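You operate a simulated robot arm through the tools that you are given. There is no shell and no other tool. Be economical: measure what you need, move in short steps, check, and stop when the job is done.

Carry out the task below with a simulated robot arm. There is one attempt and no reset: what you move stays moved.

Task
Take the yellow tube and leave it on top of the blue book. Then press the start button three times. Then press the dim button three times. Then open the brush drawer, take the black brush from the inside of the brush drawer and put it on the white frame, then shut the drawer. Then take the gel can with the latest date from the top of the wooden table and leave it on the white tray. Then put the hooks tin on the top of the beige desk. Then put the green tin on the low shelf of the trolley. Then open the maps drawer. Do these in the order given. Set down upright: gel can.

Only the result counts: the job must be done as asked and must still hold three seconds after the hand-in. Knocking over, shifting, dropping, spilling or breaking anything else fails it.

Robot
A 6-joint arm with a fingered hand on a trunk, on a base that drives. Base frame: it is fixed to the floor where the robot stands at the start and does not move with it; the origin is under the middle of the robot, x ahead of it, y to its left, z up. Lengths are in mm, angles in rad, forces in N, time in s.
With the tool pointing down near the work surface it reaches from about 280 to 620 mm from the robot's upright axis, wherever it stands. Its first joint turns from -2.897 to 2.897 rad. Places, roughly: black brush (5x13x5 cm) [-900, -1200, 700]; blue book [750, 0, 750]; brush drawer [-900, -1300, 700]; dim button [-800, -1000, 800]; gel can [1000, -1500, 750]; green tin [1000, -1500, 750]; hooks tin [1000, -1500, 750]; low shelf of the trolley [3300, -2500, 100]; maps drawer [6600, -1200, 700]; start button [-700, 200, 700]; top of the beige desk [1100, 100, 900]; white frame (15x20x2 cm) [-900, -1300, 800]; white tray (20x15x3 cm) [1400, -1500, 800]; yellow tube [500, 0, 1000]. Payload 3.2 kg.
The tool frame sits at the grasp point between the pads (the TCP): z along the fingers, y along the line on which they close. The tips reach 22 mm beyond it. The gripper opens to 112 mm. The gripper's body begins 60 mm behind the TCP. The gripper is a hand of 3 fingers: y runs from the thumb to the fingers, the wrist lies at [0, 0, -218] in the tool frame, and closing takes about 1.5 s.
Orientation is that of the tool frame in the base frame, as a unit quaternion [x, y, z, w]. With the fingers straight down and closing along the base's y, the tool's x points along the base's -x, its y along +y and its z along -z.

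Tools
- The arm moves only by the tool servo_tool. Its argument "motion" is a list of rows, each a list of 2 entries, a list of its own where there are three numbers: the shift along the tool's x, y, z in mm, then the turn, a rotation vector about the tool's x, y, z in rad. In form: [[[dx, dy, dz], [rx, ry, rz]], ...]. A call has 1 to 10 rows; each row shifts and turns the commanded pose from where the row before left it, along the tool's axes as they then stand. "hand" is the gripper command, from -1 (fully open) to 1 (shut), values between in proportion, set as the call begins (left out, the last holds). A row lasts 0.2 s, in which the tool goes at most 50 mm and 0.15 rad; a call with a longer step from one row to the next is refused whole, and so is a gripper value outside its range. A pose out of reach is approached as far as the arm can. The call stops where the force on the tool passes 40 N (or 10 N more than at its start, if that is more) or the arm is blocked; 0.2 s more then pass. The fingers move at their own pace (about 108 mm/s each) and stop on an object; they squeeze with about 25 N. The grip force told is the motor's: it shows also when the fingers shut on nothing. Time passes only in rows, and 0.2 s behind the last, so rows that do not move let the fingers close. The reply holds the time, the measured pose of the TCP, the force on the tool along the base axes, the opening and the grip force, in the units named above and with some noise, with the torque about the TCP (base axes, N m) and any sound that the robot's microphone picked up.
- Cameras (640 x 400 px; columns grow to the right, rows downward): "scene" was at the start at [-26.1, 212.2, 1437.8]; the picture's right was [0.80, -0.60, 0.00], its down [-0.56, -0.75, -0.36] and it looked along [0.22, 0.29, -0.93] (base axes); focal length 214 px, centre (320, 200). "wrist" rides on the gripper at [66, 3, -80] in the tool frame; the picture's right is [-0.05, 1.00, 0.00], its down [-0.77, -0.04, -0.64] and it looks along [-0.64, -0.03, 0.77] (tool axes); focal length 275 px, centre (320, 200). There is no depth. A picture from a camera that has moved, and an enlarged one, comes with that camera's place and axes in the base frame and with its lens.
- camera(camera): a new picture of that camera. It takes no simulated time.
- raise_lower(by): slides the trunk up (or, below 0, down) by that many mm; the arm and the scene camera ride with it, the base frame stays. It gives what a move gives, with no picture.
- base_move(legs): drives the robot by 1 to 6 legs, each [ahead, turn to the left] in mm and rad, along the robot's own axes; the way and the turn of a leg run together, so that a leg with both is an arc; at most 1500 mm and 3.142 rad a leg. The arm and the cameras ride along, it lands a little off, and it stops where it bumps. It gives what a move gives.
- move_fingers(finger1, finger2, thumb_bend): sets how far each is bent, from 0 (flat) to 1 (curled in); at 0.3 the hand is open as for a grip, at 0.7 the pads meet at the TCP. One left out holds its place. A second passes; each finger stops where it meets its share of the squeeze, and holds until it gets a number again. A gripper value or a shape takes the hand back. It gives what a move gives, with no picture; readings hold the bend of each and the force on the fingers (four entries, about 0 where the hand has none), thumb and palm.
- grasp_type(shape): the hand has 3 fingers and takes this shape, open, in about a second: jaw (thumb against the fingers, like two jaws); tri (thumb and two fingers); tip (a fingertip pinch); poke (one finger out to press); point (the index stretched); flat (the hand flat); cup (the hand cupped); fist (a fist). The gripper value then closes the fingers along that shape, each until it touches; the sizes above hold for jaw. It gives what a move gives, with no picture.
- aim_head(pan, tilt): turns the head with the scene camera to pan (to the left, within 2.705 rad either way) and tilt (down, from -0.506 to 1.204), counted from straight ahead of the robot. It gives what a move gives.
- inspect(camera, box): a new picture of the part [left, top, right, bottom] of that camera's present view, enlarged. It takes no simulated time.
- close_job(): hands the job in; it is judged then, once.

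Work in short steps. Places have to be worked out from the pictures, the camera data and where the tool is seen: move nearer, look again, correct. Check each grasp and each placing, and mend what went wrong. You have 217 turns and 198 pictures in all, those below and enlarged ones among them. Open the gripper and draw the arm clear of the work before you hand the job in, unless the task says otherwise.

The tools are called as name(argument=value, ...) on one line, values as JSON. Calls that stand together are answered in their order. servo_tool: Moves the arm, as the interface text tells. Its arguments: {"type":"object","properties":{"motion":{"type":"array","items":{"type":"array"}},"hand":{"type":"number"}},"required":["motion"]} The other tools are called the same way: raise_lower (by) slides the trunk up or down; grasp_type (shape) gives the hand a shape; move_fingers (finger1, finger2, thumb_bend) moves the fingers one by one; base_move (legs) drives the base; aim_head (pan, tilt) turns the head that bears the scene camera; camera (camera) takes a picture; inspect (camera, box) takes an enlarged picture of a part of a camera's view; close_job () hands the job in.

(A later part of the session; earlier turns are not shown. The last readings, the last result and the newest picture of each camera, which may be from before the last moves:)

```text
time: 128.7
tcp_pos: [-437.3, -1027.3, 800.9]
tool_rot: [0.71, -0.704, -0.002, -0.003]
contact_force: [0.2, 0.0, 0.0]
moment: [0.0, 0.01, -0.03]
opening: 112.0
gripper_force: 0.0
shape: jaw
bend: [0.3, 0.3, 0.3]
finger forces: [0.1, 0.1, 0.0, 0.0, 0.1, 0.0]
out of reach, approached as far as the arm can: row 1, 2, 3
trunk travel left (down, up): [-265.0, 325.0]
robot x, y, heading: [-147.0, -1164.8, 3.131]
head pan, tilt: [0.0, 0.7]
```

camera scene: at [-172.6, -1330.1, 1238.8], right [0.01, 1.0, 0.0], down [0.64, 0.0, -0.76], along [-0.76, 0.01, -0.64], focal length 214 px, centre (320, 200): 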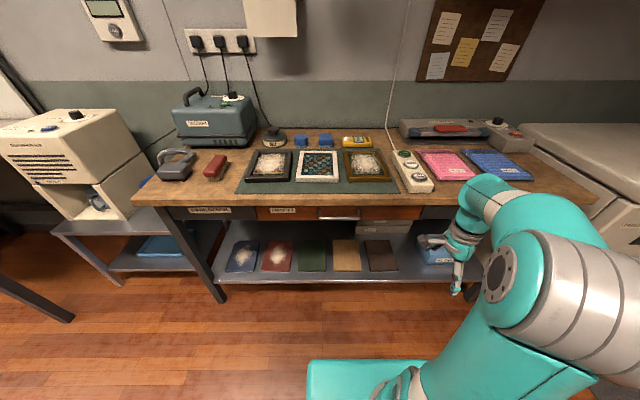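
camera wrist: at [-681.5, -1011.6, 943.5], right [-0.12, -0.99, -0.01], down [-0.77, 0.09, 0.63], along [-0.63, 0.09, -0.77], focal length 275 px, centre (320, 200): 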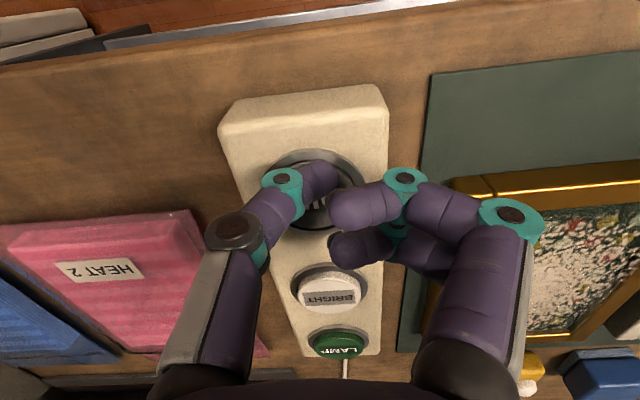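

The hand roll hits a wrist limit this way; I turn it back and go the other way round.

servo_tool(motion=[[[0, 0, 0], [0, 0, -0.149]], [[0, 0, 0], [0, 0, -0.149]], [[0, 0, 0], [0, 0, -0.149]], [[0, 0, 0], [0, 0, -0.149]], [[0, 0, 0], [0, 0, -0.149]], [[0, 0, 0], [0, 0, -0.149]], [[0, 0, 0], [0, 0, -0.149]], [[0, 0, 0], [0, 0, -0.149]], [[0, 0, 0], [0, 0, -0.149]], [[0, 0, 0], [0, 0, -0.149]]])

servo_tool(motion=[[[0, 0, 0], [0, 0, -0.149]], [[0, 0, 0], [0, 0, -0.149]], [[0, 0, 0], [0, 0, -0.149]], [[0, 0, 0], [0, 0, -0.149]], [[0, 0, 0], [0, 0, -0.149]], [[0, 0, 0], [0, 0, -0.149]], [[0, 0, 0], [0, 0, -0.149]], [[0, 0, 0], [0, 0, -0.149]], [[0, 0, 0], [0, 0, -0.149]], [[0, 0, 0], [0, 0, -0.149]]])

```text
time: 130.9
tcp_pos: [-439.4, -1027.5, 800.8]
tool_rot: [0.999, -0.037, 0.001, -0.005]
contact_force: [-0.3, 0.5, -0.1]
moment: [-0.02, -0.01, 0.01]
opening: 111.9
gripper_force: 0.0
shape: jaw
bend: [0.3, 0.3, 0.3]
finger forces: [0.0, 0.1, 0.0, 0.0, 0.1, 0.1]
trunk travel left (down, up): [-265.0, 325.0]
robot x, y, heading: [-146.9, -1163.5, 3.138]
head pan, tilt: [0.0, 0.7]
```

```text
time: 133.1
tcp_pos: [-438.8, -1027.3, 801.5]
tool_rot: [0.759, 0.651, 0.005, -0.003]
contact_force: [-0.1, -0.3, -0.3]
moment: [-0.02, -0.02, -0.02]
opening: 112.0
gripper_force: 0.0
shape: jaw
bend: [0.3, 0.3, 0.3]
finger forces: [0.1, 0.0, 0.1, 0.1, 0.1, 0.1]
trunk travel left (down, up): [-265.0, 325.0]
robot x, y, heading: [-146.0, -1164.7, 3.135]
head pan, tilt: [0.0, 0.7]
```

That way is reachable. I finish the yaw, move in front of the handle, then tilt 45°.

servo_tool(motion=[[[0, 0, 0], [0, 0, -0.149]], [[-39, -27, -3], [0, 0, 0]], [[-39, -27, -3], [0, 0, 0]], [[-39, -27, -3], [0, 0, 0]], [[-39, -27, -3], [0, 0, 0]], [[-39, -27, -3], [0, 0, 0]], [[-39, -27, -3], [0, 0, 0]]])

servo_tool(motion=[[[0, 0, 0], [0.131, 0, 0]], [[0, 0, 0], [0.131, 0, 0]], [[0, 0, 0], [0.131, 0, 0]], [[0, 0, 0], [0.131, 0, 0]], [[0, 0, 0], [0.131, 0, 0]], [[0, 0, 0], [0.131, 0, 0]]], hand=0)

camera(camera="wrist")

camera(camera="scene")

```text
time: 134.7
tcp_pos: [-602.3, -1260.2, 817.0]
tool_rot: [0.71, 0.704, 0.005, -0.002]
contact_force: [0.3, -0.2, -0.3]
moment: [0.02, 0.02, 0.0]
opening: 111.8
gripper_force: 0.1
shape: jaw
bend: [0.3, 0.3, 0.3]
finger forces: [0.1, 0.0, 0.0, 0.1, 0.1, 0.1]
trunk travel left (down, up): [-265.0, 325.0]
robot x, y, heading: [-146.0, -1168.9, 3.134]
head pan, tilt: [0.0, 0.7]
```

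```text
time: 136.1
tcp_pos: [-627.8, -1170.8, 885.9]
tool_rot: [0.652, 0.661, -0.279, -0.245]
contact_force: [-0.6, 0.6, 0.8]
moment: [0.01, -0.04, 0.0]
opening: 56.4
gripper_force: 0.0
shape: jaw
bend: [0.73, 0.73, 0.7]
finger forces: [0.0, 0.1, 0.2, 0.0, 0.0, 0.0]
out of reach, approached as far as the arm can: row 2, 3, 4, 5, 6
trunk travel left (down, up): [-265.0, 325.0]
robot x, y, heading: [-149.1, -1165.9, 3.133]
head pan, tilt: [0.0, 0.7]
```

```text
136 pictures are left
camera wrist: at [-571.3, -1099.7, 939.2], right [0.72, -0.06, -0.69], down [0.43, -0.74, 0.52], along [-0.54, -0.67, -0.51], focal length 275 px, centre (320, 200)
```

wrist: 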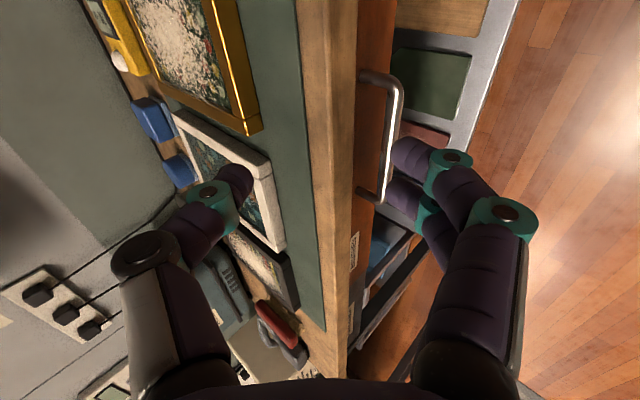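

```text
135 pictures are left
camera scene: at [-172.7, -1330.2, 1238.8], right [0.01, 1.0, 0.0], down [0.64, 0.0, -0.76], along [-0.76, 0.01, -0.64], focal length 214 px, centre (320, 200)
```

scene: 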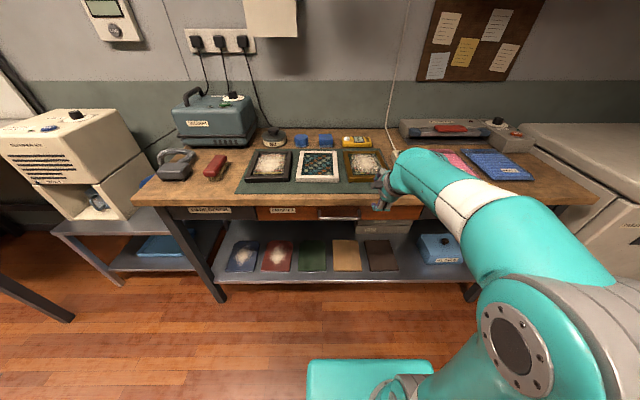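

Tilting hits limits here. Better plan: keep the tool vertical and hook the bar from above with one stretched finger. I undo the tilt and yaw.

servo_tool(motion=[[[0, 0, 0], [-0.131, 0, 0]], [[0, 0, 0], [-0.131, 0, 0]], [[0, 0, 0], [-0.131, 0, 0]], [[0, 0, 0], [-0.131, 0, 0]], [[0, 0, 0], [-0.131, 0, 0]], [[0, 0, 0], [-0.131, 0, 0]]])

servo_tool(motion=[[[0, 0, 0], [0, 0, 0.149]], [[0, 0, 0], [0, 0, 0.149]], [[0, 0, 0], [0, 0, 0.149]], [[0, 0, 0], [0, 0, 0.149]], [[0, 0, 0], [0, 0, 0.149]], [[0, 0, 0], [0, 0, 0.149]], [[0, 0, 0], [0, 0, 0.149]], [[0, 0, 0], [0, 0, 0.149]], [[0, 0, 0], [0, 0, 0.149]], [[0, 0, 0], [0, 0, 0.149]]])

grasp_type(shape="point")

camera(camera="wrist")

camera(camera="scene")

```text
time: 137.5
tcp_pos: [-629.2, -1171.8, 886.4]
tool_rot: [0.701, 0.713, -0.003, 0.02]
contact_force: [-0.1, 0.3, -0.3]
moment: [-0.02, 0.02, -0.02]
opening: 56.4
gripper_force: 0.0
shape: jaw
bend: [0.73, 0.73, 0.7]
finger forces: [0.0, 0.1, 0.0, 0.0, 0.0, 0.0]
trunk travel left (down, up): [-265.0, 325.0]
robot x, y, heading: [-145.8, -1171.0, 3.137]
head pan, tilt: [0.0, 0.7]
```

```text
time: 139.7
tcp_pos: [-628.4, -1171.3, 886.1]
tool_rot: [0.999, 0.049, 0.013, 0.017]
contact_force: [0.9, -0.3, 0.7]
moment: [0.0, -0.02, 0.01]
opening: 56.5
gripper_force: 0.1
shape: jaw
bend: [0.73, 0.73, 0.7]
finger forces: [0.0, 0.0, 0.1, 0.1, 0.1, 0.0]
trunk travel left (down, up): [-265.0, 325.0]
robot x, y, heading: [-146.3, -1166.3, 3.132]
head pan, tilt: [0.0, 0.7]
```

```text
time: 140.6
tcp_pos: [-628.8, -1171.7, 886.4]
tool_rot: [0.999, 0.05, 0.012, 0.017]
contact_force: [0.3, 0.1, 0.7]
moment: [-0.01, 0.02, -0.04]
opening: 0.2
gripper_force: 0.1
shape: point
bend: [0.19, 1.0, 0.52]
finger forces: [0.0, 0.0, 0.1, 0.0, 0.1, 0.0]
trunk travel left (down, up): [-265.0, 325.0]
robot x, y, heading: [-150.5, -1164.7, 3.137]
head pan, tilt: [0.0, 0.7]
```

```text
134 pictures are left
camera wrist: at [-563.8, -1163.4, 967.8], right [0.05, -1.0, 0.03], down [-0.79, -0.02, 0.62], along [-0.61, -0.06, -0.79], focal length 275 px, centre (320, 200)
```

wrist: 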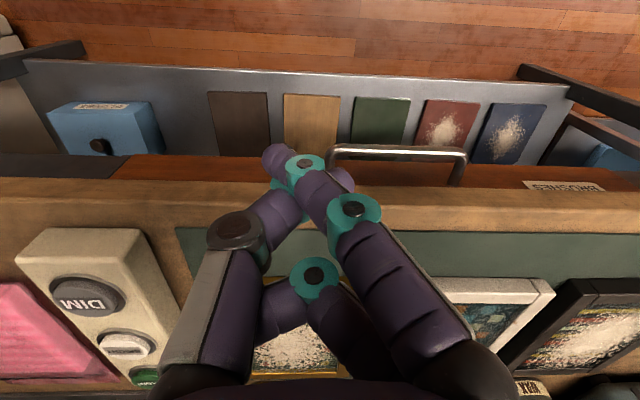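

```text
133 pictures are left
camera scene: at [-172.6, -1330.1, 1238.8], right [0.01, 1.0, 0.0], down [0.64, 0.0, -0.76], along [-0.76, 0.01, -0.64], focal length 214 px, centre (320, 200)
```

scene: 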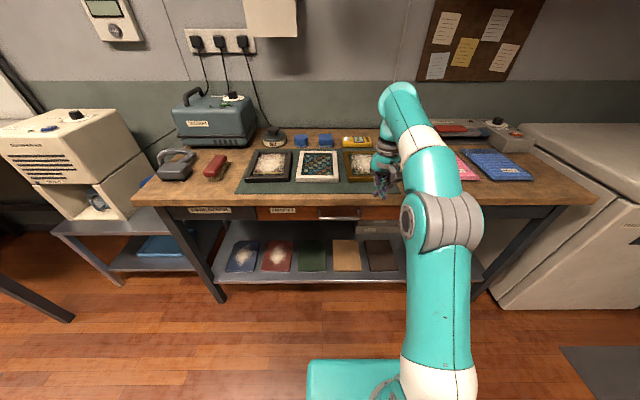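

The limit seems to be too short a distance. I back the base 110 mm more, then redo yaw and tilt with more room.

base_move(legs=[[-110, 0]])

grasp_type(shape="jaw")

servo_tool(motion=[[[0, 0, 0], [0, 0, -0.147]], [[0, 0, 0], [0, 0, -0.147]], [[0, 0, 0], [0, 0, -0.147]], [[0, 0, 0], [0, 0, -0.147]], [[0, 0, 0], [0, 0, -0.147]], [[0, 0, 0], [0, 0, -0.147]], [[0, 0, 0], [0, 0, -0.147]], [[0, 0, 0], [0, 0, -0.147]], [[0, 0, 0], [0, 0, -0.147]], [[0, 0, 0], [0, 0, -0.147]]])

servo_tool(motion=[[[0, -18, 0], [0.131, 0, 0]], [[0, -18, 0], [0.131, 0, 0]], [[0, -18, 0], [0.131, 0, 0]], [[0, -18, 0], [0.131, 0, 0]], [[0, -18, 0], [0.131, 0, 0]], [[0, -18, 0], [0.131, 0, 0]]], hand=0)

```text
time: 141.8
tcp_pos: [-518.4, -1173.0, 885.1]
tool_rot: [0.998, 0.051, 0.012, 0.017]
contact_force: [0.8, -0.2, 1.0]
moment: [0.01, 0.0, -0.02]
opening: 0.0
gripper_force: 0.1
shape: point
bend: [0.21, 1.0, 0.52]
finger forces: [0.0, 0.0, 0.0, 0.0, 0.0, 0.0]
trunk travel left (down, up): [-265.0, 325.0]
robot x, y, heading: [-36.2, -1167.9, 3.147]
head pan, tilt: [0.0, 0.7]
```

```text
time: 142.7
tcp_pos: [-517.2, -1172.2, 885.1]
tool_rot: [0.998, 0.051, 0.012, 0.017]
contact_force: [0.1, 0.1, -0.1]
moment: [-0.05, 0.0, 0.04]
opening: 79.8
gripper_force: 0.1
shape: jaw
bend: [0.3, 0.78, 0.3]
finger forces: [0.1, 0.0, 0.0, 0.0, 0.1, 0.0]
trunk travel left (down, up): [-265.0, 325.0]
robot x, y, heading: [-37.3, -1163.3, 3.136]
head pan, tilt: [0.0, 0.7]
```

```text
time: 144.9
tcp_pos: [-518.5, -1174.3, 885.0]
tool_rot: [0.705, 0.709, -0.003, 0.021]
contact_force: [1.0, 0.5, 0.2]
moment: [0.01, 0.02, 0.02]
opening: 80.1
gripper_force: 0.2
shape: jaw
bend: [0.3, 0.76, 0.3]
finger forces: [0.0, 0.0, 0.0, 0.0, 0.0, 0.1]
trunk travel left (down, up): [-265.0, 325.0]
robot x, y, heading: [-36.4, -1165.9, 3.138]
head pan, tilt: [0.0, 0.7]
```

```text
time: 146.3
tcp_pos: [-618.9, -1172.0, 919.5]
tool_rot: [0.659, 0.655, -0.274, -0.25]
contact_force: [-0.3, -0.8, 0.9]
moment: [-0.01, 0.0, 0.01]
opening: 17.5
gripper_force: 0.1
shape: jaw
bend: [0.73, 0.81, 0.7]
finger forces: [0.0, 0.1, 0.0, 0.0, 0.0, 0.0]
trunk travel left (down, up): [-265.0, 325.0]
robot x, y, heading: [-34.6, -1168.1, 3.144]
head pan, tilt: [0.0, 0.7]
```

The pose works. Finger 2 reads oddly (0.78), so I open the hand fully and look.

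move_fingers(finger1=0.3, finger2=0.3, thumb_bend=0.3)

camera(camera="wrist")

```text
time: 147.3
tcp_pos: [-619.3, -1172.0, 919.6]
tool_rot: [0.659, 0.654, -0.275, -0.248]
contact_force: [0.2, -1.0, 0.0]
moment: [-0.01, -0.02, 0.0]
opening: 105.1
gripper_force: 0.0
shape: fingers
bend: [0.3, 0.76, 0.3]
finger forces: [0.1, 0.0, 0.0, 0.0, 0.0, 0.0]
trunk travel left (down, up): [-265.0, 325.0]
robot x, y, heading: [-35.9, -1166.5, 3.14]
head pan, tilt: [0.0, 0.7]
```

```text
132 pictures are left
camera wrist: at [-560.9, -1102.2, 972.4], right [0.73, -0.07, -0.68], down [0.42, -0.75, 0.52], along [-0.55, -0.66, -0.52], focal length 275 px, centre (320, 200)
```

wrist: 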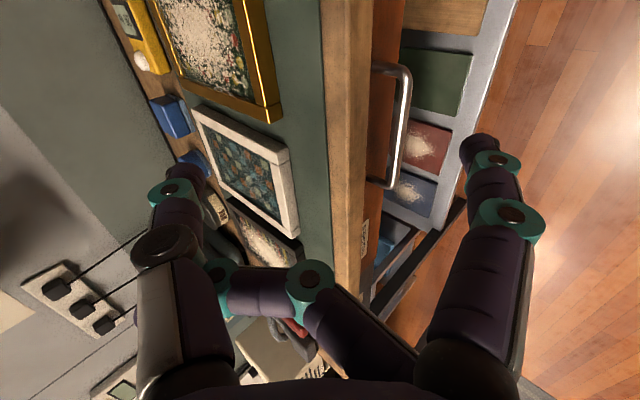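

Finger 2 seems stuck behind the thumb; I open the thumb flat, curl finger 2, then open it.

move_fingers(finger1=0.3, finger2=1.0, thumb_bend=0.0)

move_fingers(finger2=0.0)

camera(camera="wrist")

```text
time: 148.3
tcp_pos: [-619.3, -1172.6, 920.4]
tool_rot: [0.66, 0.654, -0.275, -0.249]
contact_force: [0.7, 0.7, -0.3]
moment: [0.01, 0.01, -0.03]
opening: 118.1
gripper_force: 0.0
shape: fingers
bend: [0.3, 0.84, 0.18]
finger forces: [0.0, 0.1, 0.0, 0.0, 0.0, 0.0]
trunk travel left (down, up): [-265.0, 325.0]
robot x, y, heading: [-34.9, -1168.1, 3.142]
head pan, tilt: [0.0, 0.7]
```

```text
time: 149.3
tcp_pos: [-619.3, -1172.4, 919.1]
tool_rot: [0.659, 0.655, -0.274, -0.247]
contact_force: [0.9, 0.3, 0.6]
moment: [0.01, 0.03, 0.02]
opening: 122.5
gripper_force: 0.1
shape: fingers
bend: [0.3, 0.78, 0.13]
finger forces: [0.0, 0.0, 0.0, 0.0, 0.0, 0.0]
trunk travel left (down, up): [-265.0, 325.0]
robot x, y, heading: [-34.3, -1165.3, 3.139]
head pan, tilt: [0.0, 0.7]
```

```text
131 pictures are left
camera wrist: at [-560.9, -1102.2, 972.4], right [0.73, -0.07, -0.68], down [0.42, -0.75, 0.52], along [-0.55, -0.66, -0.52], focal length 275 px, centre (320, 200)
```

wrist: 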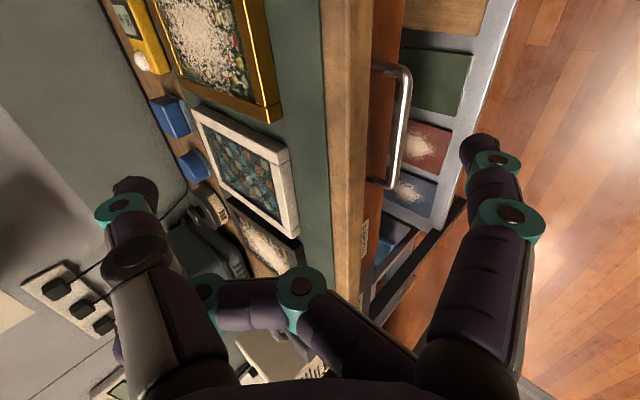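

I go back through the fist/poke shape, from which opening to jaw worked before.

grasp_type(shape="point")

grasp_type(shape="poke")

grasp_type(shape="jaw")

camera(camera="wrist")

```text
time: 150.2
tcp_pos: [-619.4, -1171.9, 918.3]
tool_rot: [0.659, 0.654, -0.275, -0.248]
contact_force: [-0.2, 0.0, -0.2]
moment: [0.04, 0.01, 0.0]
opening: 0.0
gripper_force: 0.0
shape: point
bend: [0.19, 1.0, 0.51]
finger forces: [0.1, 0.1, 0.1, 0.0, 0.0, 0.0]
trunk travel left (down, up): [-265.0, 325.0]
robot x, y, heading: [-36.4, -1162.5, 3.145]
head pan, tilt: [0.0, 0.7]
```

```text
time: 151.1
tcp_pos: [-617.7, -1172.3, 919.1]
tool_rot: [0.66, 0.654, -0.275, -0.248]
contact_force: [-0.3, 0.1, 0.3]
moment: [-0.01, 0.02, 0.02]
opening: 0.0
gripper_force: 0.0
shape: poke
bend: [0.99, 1.0, 1.0]
finger forces: [0.1, 0.1, 0.1, 0.0, 0.1, 0.0]
trunk travel left (down, up): [-265.0, 325.0]
robot x, y, heading: [-38.1, -1167.6, 3.136]
head pan, tilt: [0.0, 0.7]
```

```text
time: 152.0
tcp_pos: [-618.6, -1171.5, 919.3]
tool_rot: [0.659, 0.654, -0.275, -0.248]
contact_force: [0.2, 0.2, -0.4]
moment: [-0.02, -0.02, -0.03]
opening: 16.2
gripper_force: 0.1
shape: jaw
bend: [0.3, 0.73, 0.42]
finger forces: [0.1, 0.1, 0.0, 0.0, 0.0, 0.0]
trunk travel left (down, up): [-265.0, 325.0]
robot x, y, heading: [-39.7, -1166.6, 3.142]
head pan, tilt: [0.0, 0.7]
```

```text
130 pictures are left
camera wrist: at [-560.9, -1102.2, 972.4], right [0.73, -0.07, -0.68], down [0.42, -0.75, 0.52], along [-0.55, -0.66, -0.52], focal length 275 px, centre (320, 200)
```

wrist: 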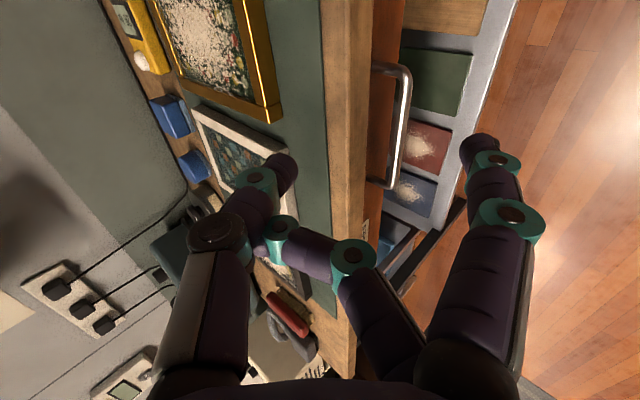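

Still interlocked. I curl finger 2 fully first, then open the thumb, then finger 2, one at a time.

move_fingers(finger2=1.0, thumb_bend=0.7)

camera(camera="wrist")

move_fingers(thumb_bend=0.0)

camera(camera="wrist")

```text
time: 153.0
tcp_pos: [-619.1, -1172.5, 918.2]
tool_rot: [0.66, 0.654, -0.274, -0.248]
contact_force: [0.5, 0.9, 0.8]
moment: [0.02, -0.02, 0.02]
opening: 48.0
gripper_force: 0.0
shape: fingers
bend: [0.3, 0.87, 0.73]
finger forces: [0.1, 0.1, 0.1, 0.1, 0.1, 0.1]
trunk travel left (down, up): [-265.0, 325.0]
robot x, y, heading: [-35.8, -1167.6, 3.142]
head pan, tilt: [0.0, 0.7]
```

```text
129 pictures are left
camera wrist: at [-560.9, -1102.2, 972.4], right [0.73, -0.07, -0.68], down [0.42, -0.75, 0.52], along [-0.55, -0.66, -0.52], focal length 275 px, centre (320, 200)
```

wrist: 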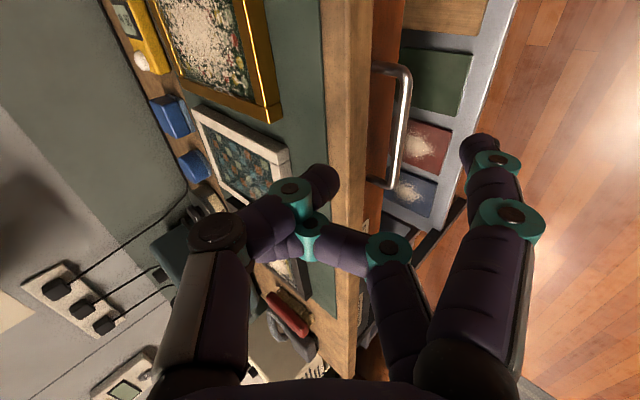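

```text
time: 154.0
tcp_pos: [-619.1, -1172.5, 919.1]
tool_rot: [0.66, 0.654, -0.275, -0.248]
contact_force: [1.1, 0.3, 0.6]
moment: [0.01, 0.03, 0.0]
opening: 59.7
gripper_force: 0.0
shape: fingers
bend: [0.3, 0.83, 0.29]
finger forces: [0.0, 0.1, 0.1, 0.0, 0.0, 0.0]
trunk travel left (down, up): [-265.0, 325.0]
robot x, y, heading: [-36.7, -1168.5, 3.141]
head pan, tilt: [0.0, 0.7]
```

```text
128 pictures are left
camera wrist: at [-560.9, -1102.2, 972.4], right [0.73, -0.07, -0.68], down [0.42, -0.75, 0.52], along [-0.55, -0.66, -0.52], focal length 275 px, centre (320, 200)
```

wrist: 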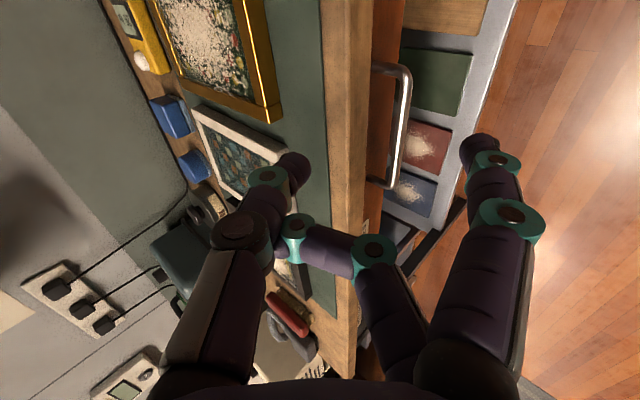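

I return to "point" (which resolves fully), then open only the thumb with finger 2 held curled.

grasp_type(shape="point")

camera(camera="wrist")

move_fingers(finger1=0.2, finger2=1.0, thumb_bend=0.0)

camera(camera="wrist")

```text
time: 154.9
tcp_pos: [-620.0, -1172.5, 919.0]
tool_rot: [0.66, 0.654, -0.275, -0.248]
contact_force: [0.7, 0.4, -0.5]
moment: [0.01, 0.0, -0.03]
opening: 0.0
gripper_force: 0.0
shape: point
bend: [0.2, 1.0, 0.52]
finger forces: [0.0, 0.0, 0.0, 0.1, 0.0, 0.0]
trunk travel left (down, up): [-265.0, 325.0]
robot x, y, heading: [-37.5, -1168.3, 3.14]
head pan, tilt: [0.0, 0.7]
```

```text
127 pictures are left
camera wrist: at [-560.9, -1102.2, 972.4], right [0.73, -0.07, -0.68], down [0.42, -0.75, 0.52], along [-0.55, -0.66, -0.52], focal length 275 px, centre (320, 200)
```

wrist: 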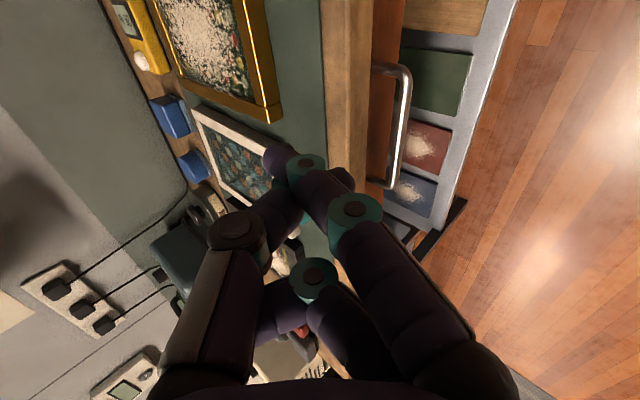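

```text
time: 155.9
tcp_pos: [-618.7, -1172.0, 918.3]
tool_rot: [0.66, 0.654, -0.275, -0.247]
contact_force: [-0.1, -0.9, 0.9]
moment: [0.02, -0.02, 0.02]
opening: 133.5
gripper_force: 0.1
shape: fingers
bend: [0.2, 0.99, 0.08]
finger forces: [0.0, 0.1, 0.0, 0.2, 0.0, 0.0]
trunk travel left (down, up): [-265.0, 325.0]
robot x, y, heading: [-36.3, -1165.3, 3.14]
head pan, tilt: [0.0, 0.7]
```

```text
126 pictures are left
camera wrist: at [-560.9, -1102.2, 972.4], right [0.73, -0.07, -0.68], down [0.42, -0.75, 0.52], along [-0.55, -0.66, -0.52], focal length 275 px, centre (320, 200)
```

wrist: 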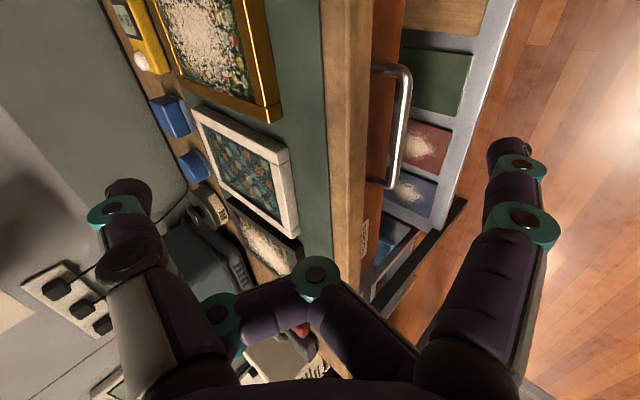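

The thumb is open; now I open finger 2.

move_fingers(finger2=0.3)

camera(camera="wrist")

```text
time: 156.9
tcp_pos: [-618.9, -1171.0, 918.3]
tool_rot: [0.66, 0.654, -0.275, -0.248]
contact_force: [-0.2, -0.7, -0.5]
moment: [-0.03, 0.01, 0.03]
opening: 134.1
gripper_force: 0.1
shape: fingers
bend: [0.2, 0.95, 0.06]
finger forces: [0.0, 0.1, 0.0, 0.1, 0.0, 0.0]
trunk travel left (down, up): [-265.0, 325.0]
robot x, y, heading: [-31.4, -1166.4, 3.141]
head pan, tilt: [0.0, 0.7]
```

```text
125 pictures are left
camera wrist: at [-560.9, -1102.2, 972.4], right [0.73, -0.07, -0.68], down [0.42, -0.75, 0.52], along [-0.55, -0.66, -0.52], focal length 275 px, centre (320, 200)
```

wrist: 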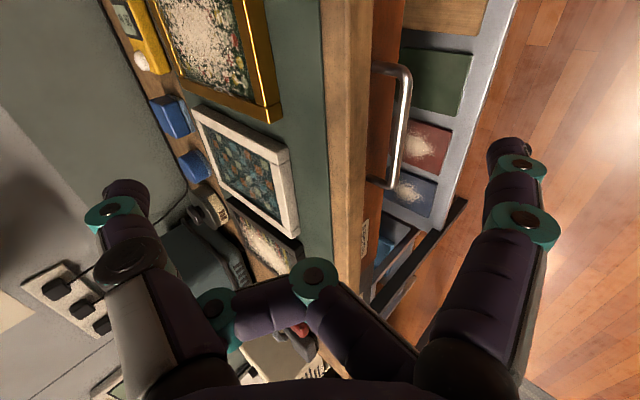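

I try curling the thumb fully while opening finger 2 so its tip can slip off the thumb.

move_fingers(finger1=0.0, finger2=0.0, thumb_bend=1.0)

camera(camera="wrist")

```text
time: 157.9
tcp_pos: [-619.0, -1172.8, 918.9]
tool_rot: [0.659, 0.655, -0.274, -0.248]
contact_force: [0.3, 0.0, 0.1]
moment: [-0.01, 0.0, 0.03]
opening: 53.8
gripper_force: 0.1
shape: fingers
bend: [0.0, 1.0, 0.98]
finger forces: [0.0, 0.1, 0.1, 0.1, 0.1, 0.0]
trunk travel left (down, up): [-265.0, 325.0]
robot x, y, heading: [-35.6, -1168.0, 3.139]
head pan, tilt: [0.0, 0.7]
```

```text
124 pictures are left
camera wrist: at [-560.9, -1102.2, 972.4], right [0.73, -0.07, -0.68], down [0.42, -0.75, 0.52], along [-0.55, -0.66, -0.52], focal length 275 px, centre (320, 200)
```

wrist: 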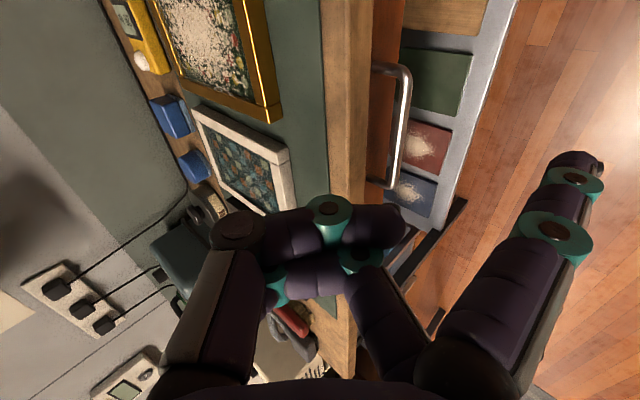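

Finger 2 is hooked past the thumb. I try intermediate thumb bends while commanding finger 2 open.

move_fingers(finger1=0.0, finger2=1.0, thumb_bend=0.5)

move_fingers(finger2=0.0, thumb_bend=0.55)

move_fingers(finger2=0.0, thumb_bend=0.7)

move_fingers(finger2=0.0, thumb_bend=0.85)

camera(camera="wrist")

```text
time: 158.9
tcp_pos: [-618.4, -1172.1, 918.0]
tool_rot: [0.66, 0.654, -0.275, -0.247]
contact_force: [-0.3, -0.3, -0.5]
moment: [-0.02, -0.02, 0.01]
opening: 101.0
gripper_force: 0.1
shape: fingers
bend: [0.0, 0.96, 0.5]
finger forces: [0.0, 0.1, 0.0, 0.1, 0.0, 0.1]
trunk travel left (down, up): [-265.0, 325.0]
robot x, y, heading: [-34.9, -1167.2, 3.138]
head pan, tilt: [0.0, 0.7]
```

```text
time: 159.9
tcp_pos: [-618.1, -1172.3, 918.5]
tool_rot: [0.66, 0.654, -0.275, -0.247]
contact_force: [0.3, 1.2, -1.2]
moment: [0.01, 0.03, 0.06]
opening: 99.2
gripper_force: 0.0
shape: fingers
bend: [0.0, 0.95, 0.55]
finger forces: [0.1, 0.0, 0.0, 0.0, 0.0, 0.0]
trunk travel left (down, up): [-265.0, 325.0]
robot x, y, heading: [-34.5, -1166.8, 3.138]
head pan, tilt: [0.0, 0.7]
```

```text
time: 160.9
tcp_pos: [-619.7, -1172.4, 918.4]
tool_rot: [0.66, 0.654, -0.275, -0.247]
contact_force: [-1.4, 0.9, -0.3]
moment: [0.03, 0.03, 0.01]
opening: 81.1
gripper_force: 0.0
shape: fingers
bend: [0.0, 0.95, 0.7]
finger forces: [0.1, 0.0, 0.0, 0.0, 0.0, 0.0]
trunk travel left (down, up): [-265.0, 325.0]
robot x, y, heading: [-38.3, -1166.5, 3.142]
head pan, tilt: [0.0, 0.7]
```

```text
time: 161.9
tcp_pos: [-619.2, -1172.4, 919.4]
tool_rot: [0.659, 0.655, -0.275, -0.248]
contact_force: [-0.1, 1.3, 0.4]
moment: [-0.03, 0.02, 0.05]
opening: 61.6
gripper_force: 0.1
shape: fingers
bend: [0.0, 0.98, 0.85]
finger forces: [0.1, 0.0, 0.1, 0.0, 0.1, 0.0]
trunk travel left (down, up): [-265.0, 325.0]
robot x, y, heading: [-38.6, -1163.1, 3.14]
head pan, tilt: [0.0, 0.7]
```

```text
123 pictures are left
camera wrist: at [-560.9, -1102.2, 972.4], right [0.73, -0.07, -0.68], down [0.42, -0.75, 0.52], along [-0.55, -0.66, -0.52], focal length 275 px, centre (320, 200)
```

wrist: 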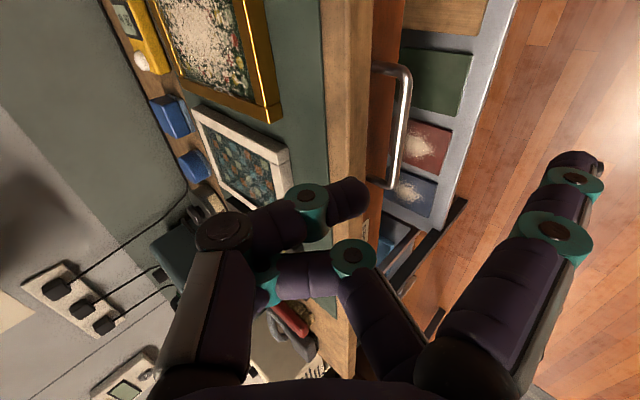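

Other shapes may spread the fingers sideways and free finger 2; I try flat and then jaw.

grasp_type(shape="flat")

grasp_type(shape="tri")

grasp_type(shape="fist")

camera(camera="wrist")

grasp_type(shape="cup")

camera(camera="wrist")

```text
time: 162.8
tcp_pos: [-619.3, -1171.6, 919.0]
tool_rot: [0.659, 0.654, -0.275, -0.248]
contact_force: [0.0, 0.3, -1.0]
moment: [-0.02, 0.01, 0.03]
opening: 0.2
gripper_force: 0.0
shape: flat
bend: [0.08, 0.25, 0.21]
finger forces: [0.1, 0.0, 0.0, 0.0, 0.1, 0.0]
trunk travel left (down, up): [-265.0, 325.0]
robot x, y, heading: [-34.5, -1164.5, 3.138]
head pan, tilt: [0.0, 0.7]
```

```text
time: 163.7
tcp_pos: [-618.6, -1170.8, 918.3]
tool_rot: [0.659, 0.654, -0.275, -0.247]
contact_force: [0.2, 0.0, -0.2]
moment: [0.04, -0.04, 0.0]
opening: 112.0
gripper_force: 0.0
shape: tri
bend: [0.3, 0.3, 0.3]
finger forces: [0.0, 0.0, 0.0, 0.0, 0.0, 0.0]
trunk travel left (down, up): [-265.0, 325.0]
robot x, y, heading: [-37.1, -1164.1, 3.134]
head pan, tilt: [0.0, 0.7]
```

```text
time: 164.6
tcp_pos: [-618.5, -1172.5, 918.6]
tool_rot: [0.66, 0.654, -0.275, -0.247]
contact_force: [-0.6, 1.2, -0.4]
moment: [0.04, 0.0, 0.02]
opening: 0.0
gripper_force: 0.1
shape: fist
bend: [1.0, 1.0, 0.54]
finger forces: [0.0, 0.1, 0.0, 0.1, 0.0, 0.1]
trunk travel left (down, up): [-265.0, 325.0]
robot x, y, heading: [-35.9, -1165.6, 3.142]
head pan, tilt: [0.0, 0.7]
```

```text
122 pictures are left
camera wrist: at [-560.9, -1102.2, 972.4], right [0.73, -0.07, -0.68], down [0.42, -0.75, 0.52], along [-0.55, -0.66, -0.52], focal length 275 px, centre (320, 200)
```

wrist: 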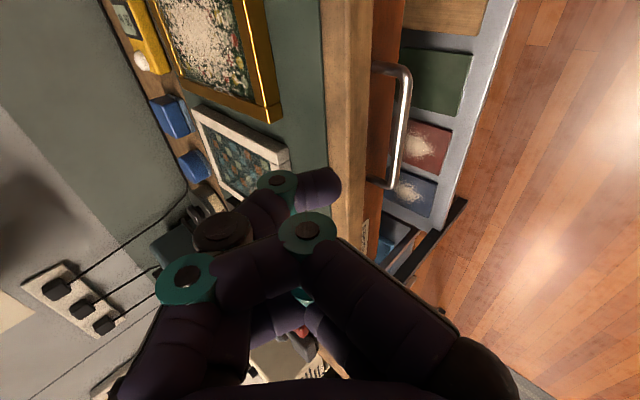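

```text
time: 165.5
tcp_pos: [-619.6, -1172.0, 919.4]
tool_rot: [0.66, 0.655, -0.275, -0.247]
contact_force: [0.2, -0.4, -0.2]
moment: [0.0, 0.01, 0.04]
opening: 32.1
gripper_force: 0.1
shape: cup
bend: [0.14, 0.14, 0.28]
finger forces: [0.0, 0.0, 0.1, 0.0, 0.1, 0.0]
trunk travel left (down, up): [-265.0, 325.0]
robot x, y, heading: [-36.5, -1166.9, 3.14]
head pan, tilt: [0.0, 0.7]
```

```text
121 pictures are left
camera wrist: at [-560.9, -1102.2, 972.4], right [0.73, -0.07, -0.68], down [0.42, -0.75, 0.52], along [-0.55, -0.66, -0.52], focal length 275 px, centre (320, 200)
```

wrist: 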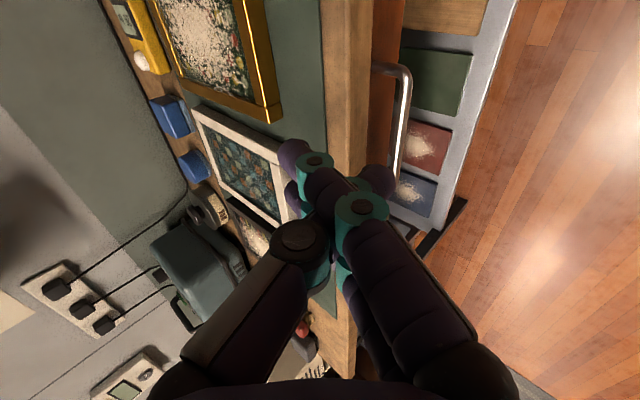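

Flat freed it. Back to jaw to confirm.

grasp_type(shape="flat")

grasp_type(shape="jaw")

inspect(camera="scene", box=[260, 140, 420, 240])

camera(camera="wrist")

```text
time: 166.4
tcp_pos: [-617.9, -1172.1, 918.3]
tool_rot: [0.66, 0.654, -0.275, -0.248]
contact_force: [-0.2, -0.5, -0.8]
moment: [0.0, -0.01, 0.04]
opening: 106.0
gripper_force: 0.1
shape: flat
bend: [0.21, 0.21, 0.22]
finger forces: [0.0, 0.0, 0.1, 0.1, 0.0, 0.1]
trunk travel left (down, up): [-265.0, 325.0]
robot x, y, heading: [-34.9, -1164.9, 3.138]
head pan, tilt: [0.0, 0.7]
```

```text
time: 167.3
tcp_pos: [-619.8, -1171.9, 918.6]
tool_rot: [0.66, 0.654, -0.275, -0.248]
contact_force: [-0.8, -1.0, -0.1]
moment: [0.0, 0.02, 0.0]
opening: 111.9
gripper_force: 0.1
shape: jaw
bend: [0.3, 0.3, 0.3]
finger forces: [0.1, 0.0, 0.1, 0.1, 0.0, 0.1]
trunk travel left (down, up): [-265.0, 325.0]
robot x, y, heading: [-36.2, -1165.1, 3.141]
head pan, tilt: [0.0, 0.7]
```

```text
4.00 times, centred on (340, 190) of scene
camera zoom: at [-61.1, -1330.6, 1238.8], right [0.0, 1.0, 0.0], down [0.64, 0.0, -0.76], along [-0.76, 0.0, -0.64], focal length 858 px, centre (240, 240)
```

zoom: 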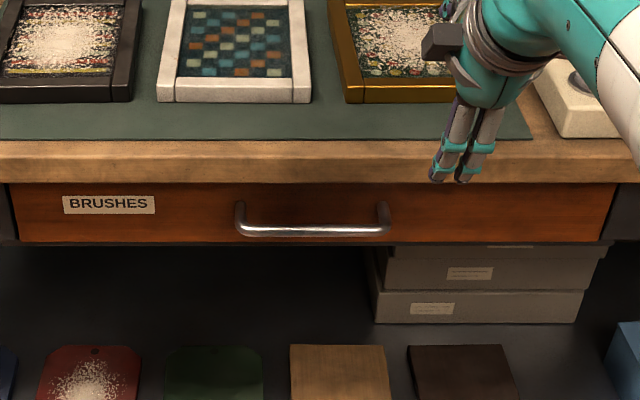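

```text
119 pictures are left
camera wrist: at [-560.9, -1102.2, 972.4], right [0.73, -0.07, -0.68], down [0.42, -0.75, 0.52], along [-0.55, -0.66, -0.52], focal length 275 px, centre (320, 200)
```

wrist: 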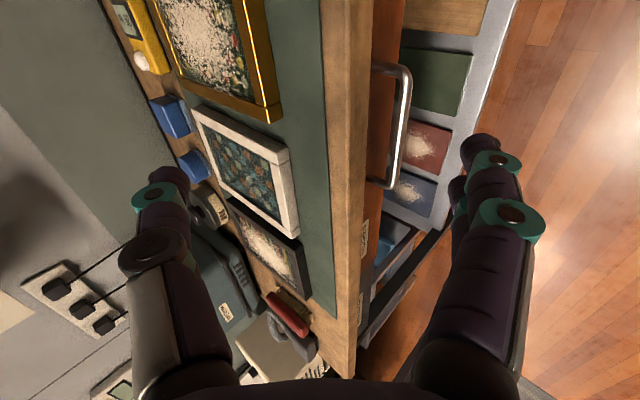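

Jaw is restored. Refined bar position: (−689, −1262, 722), bench edge x≈−720. I tilt to nearly horizontal and move to a standoff in front of the bar, with a half-open hand.

servo_tool(motion=[[[0, 0, 0], [0.15, 0, 0]], [[0, 0, 0], [0.15, 0, 0]], [[0, 0, 0], [0.15, 0, 0]], [[0, 0, 0], [0.15, 0, 0]], [[-18, 39.2, 2.6], [0, 0, 0]], [[-18, 39.2, 2.6], [0, 0, 0]], [[-18, 39.2, 2.6], [0, 0, 0]], [[-18, 39.2, 2.6], [0, 0, 0]], [[-18, 39.2, 2.6], [0, 0, 0]]], hand=0)

camera(camera="wrist")

inspect(camera="scene", box=[260, 140, 420, 240])

```text
time: 169.3
tcp_pos: [-533.2, -1279.0, 730.2]
tool_rot: [0.583, 0.612, -0.416, -0.337]
contact_force: [0.3, 0.2, -0.8]
moment: [-0.01, 0.01, 0.01]
opening: 56.1
gripper_force: 0.0
shape: jaw
bend: [0.73, 0.73, 0.7]
finger forces: [0.1, 0.0, 0.0, 0.0, 0.0, 0.0]
out of reach, approached as far as the arm can: row 1, 3, 4
trunk travel left (down, up): [-265.0, 325.0]
robot x, y, heading: [-36.9, -1164.0, 3.138]
head pan, tilt: [0.0, 0.7]
```

```text
118 pictures are left
camera wrist: at [-463.3, -1203.0, 756.4], right [0.44, -0.07, -0.9], down [0.63, -0.69, 0.36], along [-0.65, -0.72, -0.25], focal length 275 px, centre (320, 200)
```

wrist: 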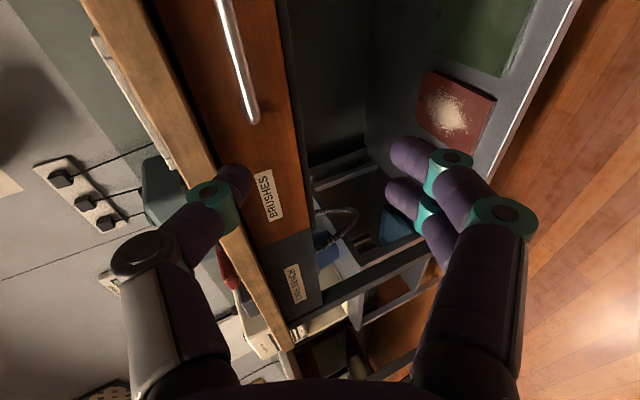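

```text
4.00 times, centred on (340, 190) of scene
camera zoom: at [-60.9, -1330.5, 1238.9], right [0.0, 1.0, 0.0], down [0.64, 0.0, -0.77], along [-0.77, 0.0, -0.64], focal length 858 px, centre (240, 240)
```

zoom: 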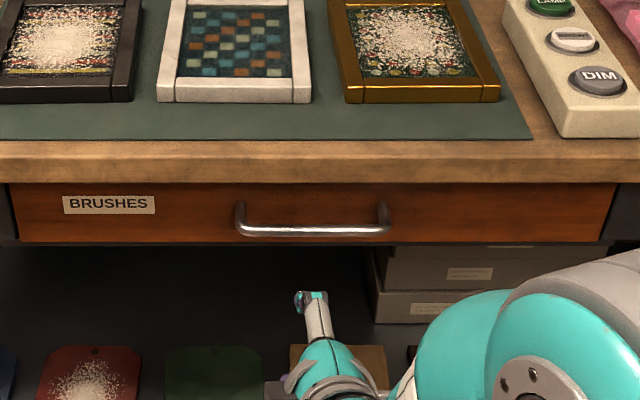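

Tilt is ~64° and reachable. I align on the bar and approach to ~50 mm short.

servo_tool(motion=[[[16, -30, 20], [0, 0, 0]], [[16, -31, 20], [0, 0, 0]], [[0, 0, 40], [0, 0, 0]], [[0, 0, 0], [0, 0, 0]]], hand=0.2)

camera(camera="wrist")

inspect(camera="scene", box=[260, 140, 420, 240])

```text
time: 170.3
tcp_pos: [-631.2, -1250.7, 746.7]
tool_rot: [0.583, 0.61, -0.417, -0.337]
contact_force: [0.2, 0.0, -0.2]
moment: [-0.01, -0.03, -0.02]
opening: 45.2
gripper_force: 0.0
shape: jaw
bend: [0.73, 0.73, 0.7]
finger forces: [0.0, 0.1, 0.0, 0.0, 0.0, 0.1]
trunk travel left (down, up): [-265.0, 325.0]
robot x, y, heading: [-35.8, -1166.2, 3.144]
head pan, tilt: [0.0, 0.7]
```

```text
116 pictures are left
camera wrist: at [-563.0, -1174.8, 774.5], right [0.44, -0.07, -0.9], down [0.63, -0.69, 0.36], along [-0.65, -0.72, -0.25], focal length 275 px, centre (320, 200)
```

wrist: 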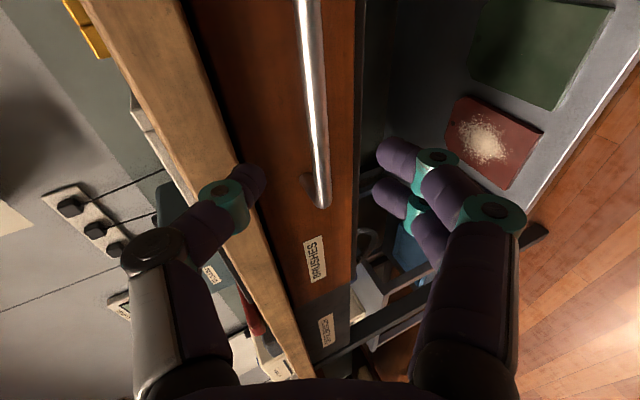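

```text
4.00 times, centred on (340, 190) of scene
camera zoom: at [-61.2, -1330.7, 1238.8], right [0.0, 1.0, 0.0], down [0.64, 0.0, -0.76], along [-0.76, 0.0, -0.64], focal length 858 px, centre (240, 240)
```

zoom: 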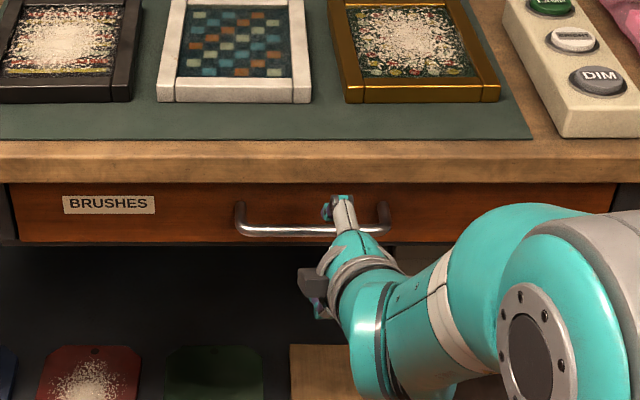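

The bar lies between thumb and fingers. I advance 52 mm.

servo_tool(motion=[[[0, -1, 18], [0, 0, 0]], [[0, -1, 18], [0, 0, 0]], [[0, 0, 16], [0, 0, 0]], [[0, 0, 0], [0, 0, 0]]])

camera(camera="wrist")

inspect(camera="scene", box=[260, 140, 420, 240])

```text
time: 171.3
tcp_pos: [-680.8, -1258.8, 726.2]
tool_rot: [0.583, 0.612, -0.417, -0.335]
contact_force: [0.2, 0.1, -0.4]
moment: [0.0, 0.05, -0.01]
opening: 45.2
gripper_force: 0.2
shape: jaw
bend: [0.73, 0.73, 0.7]
finger forces: [0.1, 0.0, 0.1, 0.1, 0.0, 0.0]
trunk travel left (down, up): [-265.0, 325.0]
robot x, y, heading: [-33.7, -1168.8, 3.142]
head pan, tilt: [0.0, 0.7]
```

```text
114 pictures are left
camera wrist: at [-611.8, -1182.3, 753.9], right [0.44, -0.07, -0.9], down [0.63, -0.69, 0.36], along [-0.65, -0.72, -0.25], focal length 275 px, centre (320, 200)
```

wrist: 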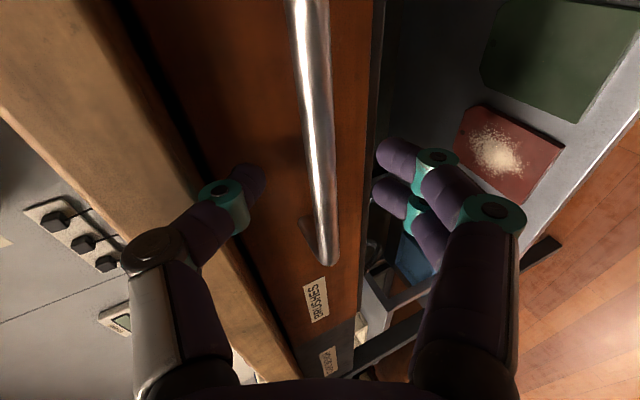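

```text
4.00 times, centred on (340, 190) of scene
camera zoom: at [-61.1, -1330.7, 1238.8], right [0.0, 1.0, 0.0], down [0.64, 0.0, -0.76], along [-0.76, 0.0, -0.64], focal length 858 px, centre (240, 240)
```

zoom: 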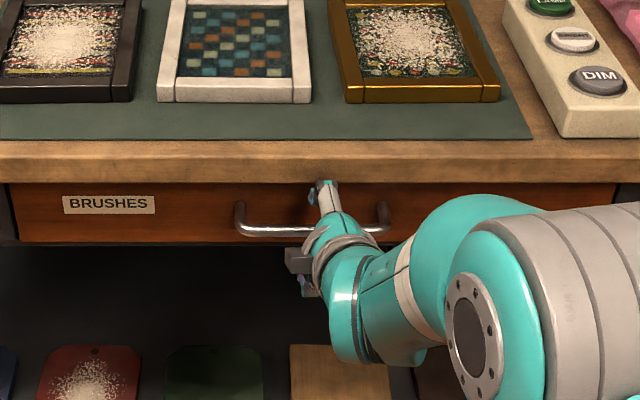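

Bar is between the fingers. I close the hand on it.

servo_tool(motion=[[[0, 0, 0], [0, 0, 0]], [[0, 0, 0], [0, 0, 0]], [[0, 0, 0], [0, 0, 0]], [[0, 0, 0], [0, 0, 0]], [[0, 0, 0], [0, 0, 0]], [[0, 0, 0], [0, 0, 0]]], hand=1)

camera(camera="wrist")

```text
time: 172.7
tcp_pos: [-679.6, -1258.2, 727.5]
tool_rot: [0.583, 0.61, -0.417, -0.337]
contact_force: [0.9, -0.4, -0.9]
moment: [0.04, -0.02, 0.01]
opening: 6.8
gripper_force: 24.6
shape: jaw
bend: [0.71, 0.72, 0.7]
finger forces: [11.3, 11.1, 0.0, 0.0, 21.3, 0.0]
trunk travel left (down, up): [-265.0, 325.0]
robot x, y, heading: [-32.7, -1166.6, 3.144]
head pan, tilt: [0.0, 0.7]
```

```text
112 pictures are left
camera wrist: at [-611.6, -1182.3, 754.0], right [0.44, -0.07, -0.9], down [0.63, -0.69, 0.36], along [-0.65, -0.72, -0.25], focal length 275 px, centre (320, 200)
```

wrist: 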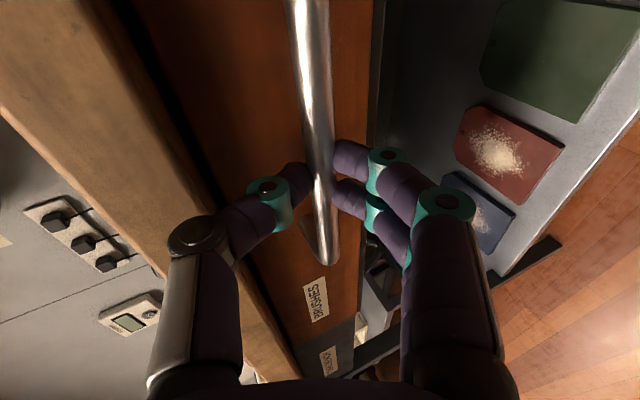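

Handle gripped. I pull along +x with the arm, 150 mm.

servo_tool(motion=[[[-1.4, 6.5, -13.5], [0, 0, 0]], [[-1.9, 8.7, -18], [0, 0, 0]], [[-2.4, 10.8, -22.4], [0, 0, 0]], [[-2.4, 10.8, -22.4], [0, 0, 0]], [[-2.4, 10.8, -22.4], [0, 0, 0]], [[-2.4, 10.8, -22.4], [0, 0, 0]], [[-1.4, 6.5, -13.5], [0, 0, 0]]])

camera(camera="scene")

```text
time: 174.3
tcp_pos: [-530.4, -1259.1, 727.5]
tool_rot: [0.584, 0.611, -0.417, -0.335]
contact_force: [1.3, 6.1, -4.4]
moment: [0.05, -0.06, -0.02]
opening: 6.1
gripper_force: 25.3
shape: jaw
bend: [0.71, 0.72, 0.7]
finger forces: [12.4, 12.8, 0.0, 0.1, 20.1, 0.1]
trunk travel left (down, up): [-265.0, 325.0]
robot x, y, heading: [-38.0, -1164.0, 3.144]
head pan, tilt: [0.0, 0.7]
```

```text
111 pictures are left
camera scene: at [-61.5, -1330.1, 1238.8], right [0.0, 1.0, 0.0], down [0.64, 0.0, -0.76], along [-0.76, 0.0, -0.64], focal length 214 px, centre (320, 200)
```

scene: 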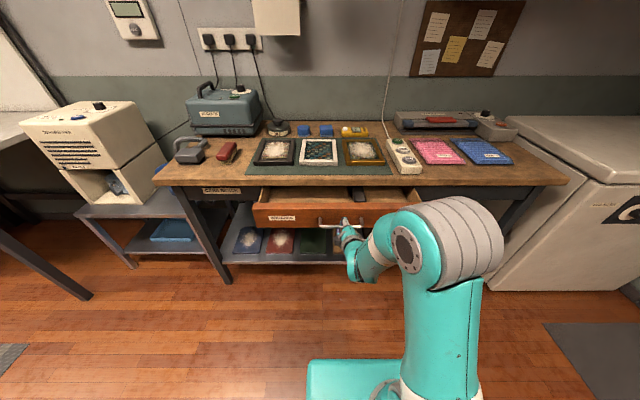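

The drawer is open about 150 mm. I zoom to see the brush inside.

inspect(camera="scene", box=[240, 170, 440, 250])

```text
3.20 times, centred on (340, 210) of scene
camera zoom: at [-61.5, -1330.1, 1238.8], right [0.0, 1.0, 0.0], down [0.64, 0.0, -0.76], along [-0.76, 0.0, -0.64], focal length 686 px, centre (256, 168)
```

zoom: 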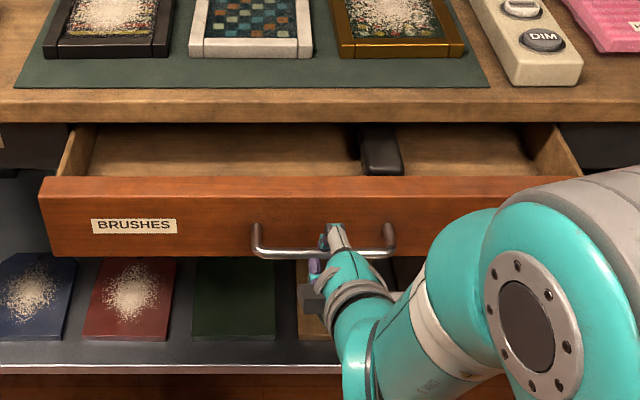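

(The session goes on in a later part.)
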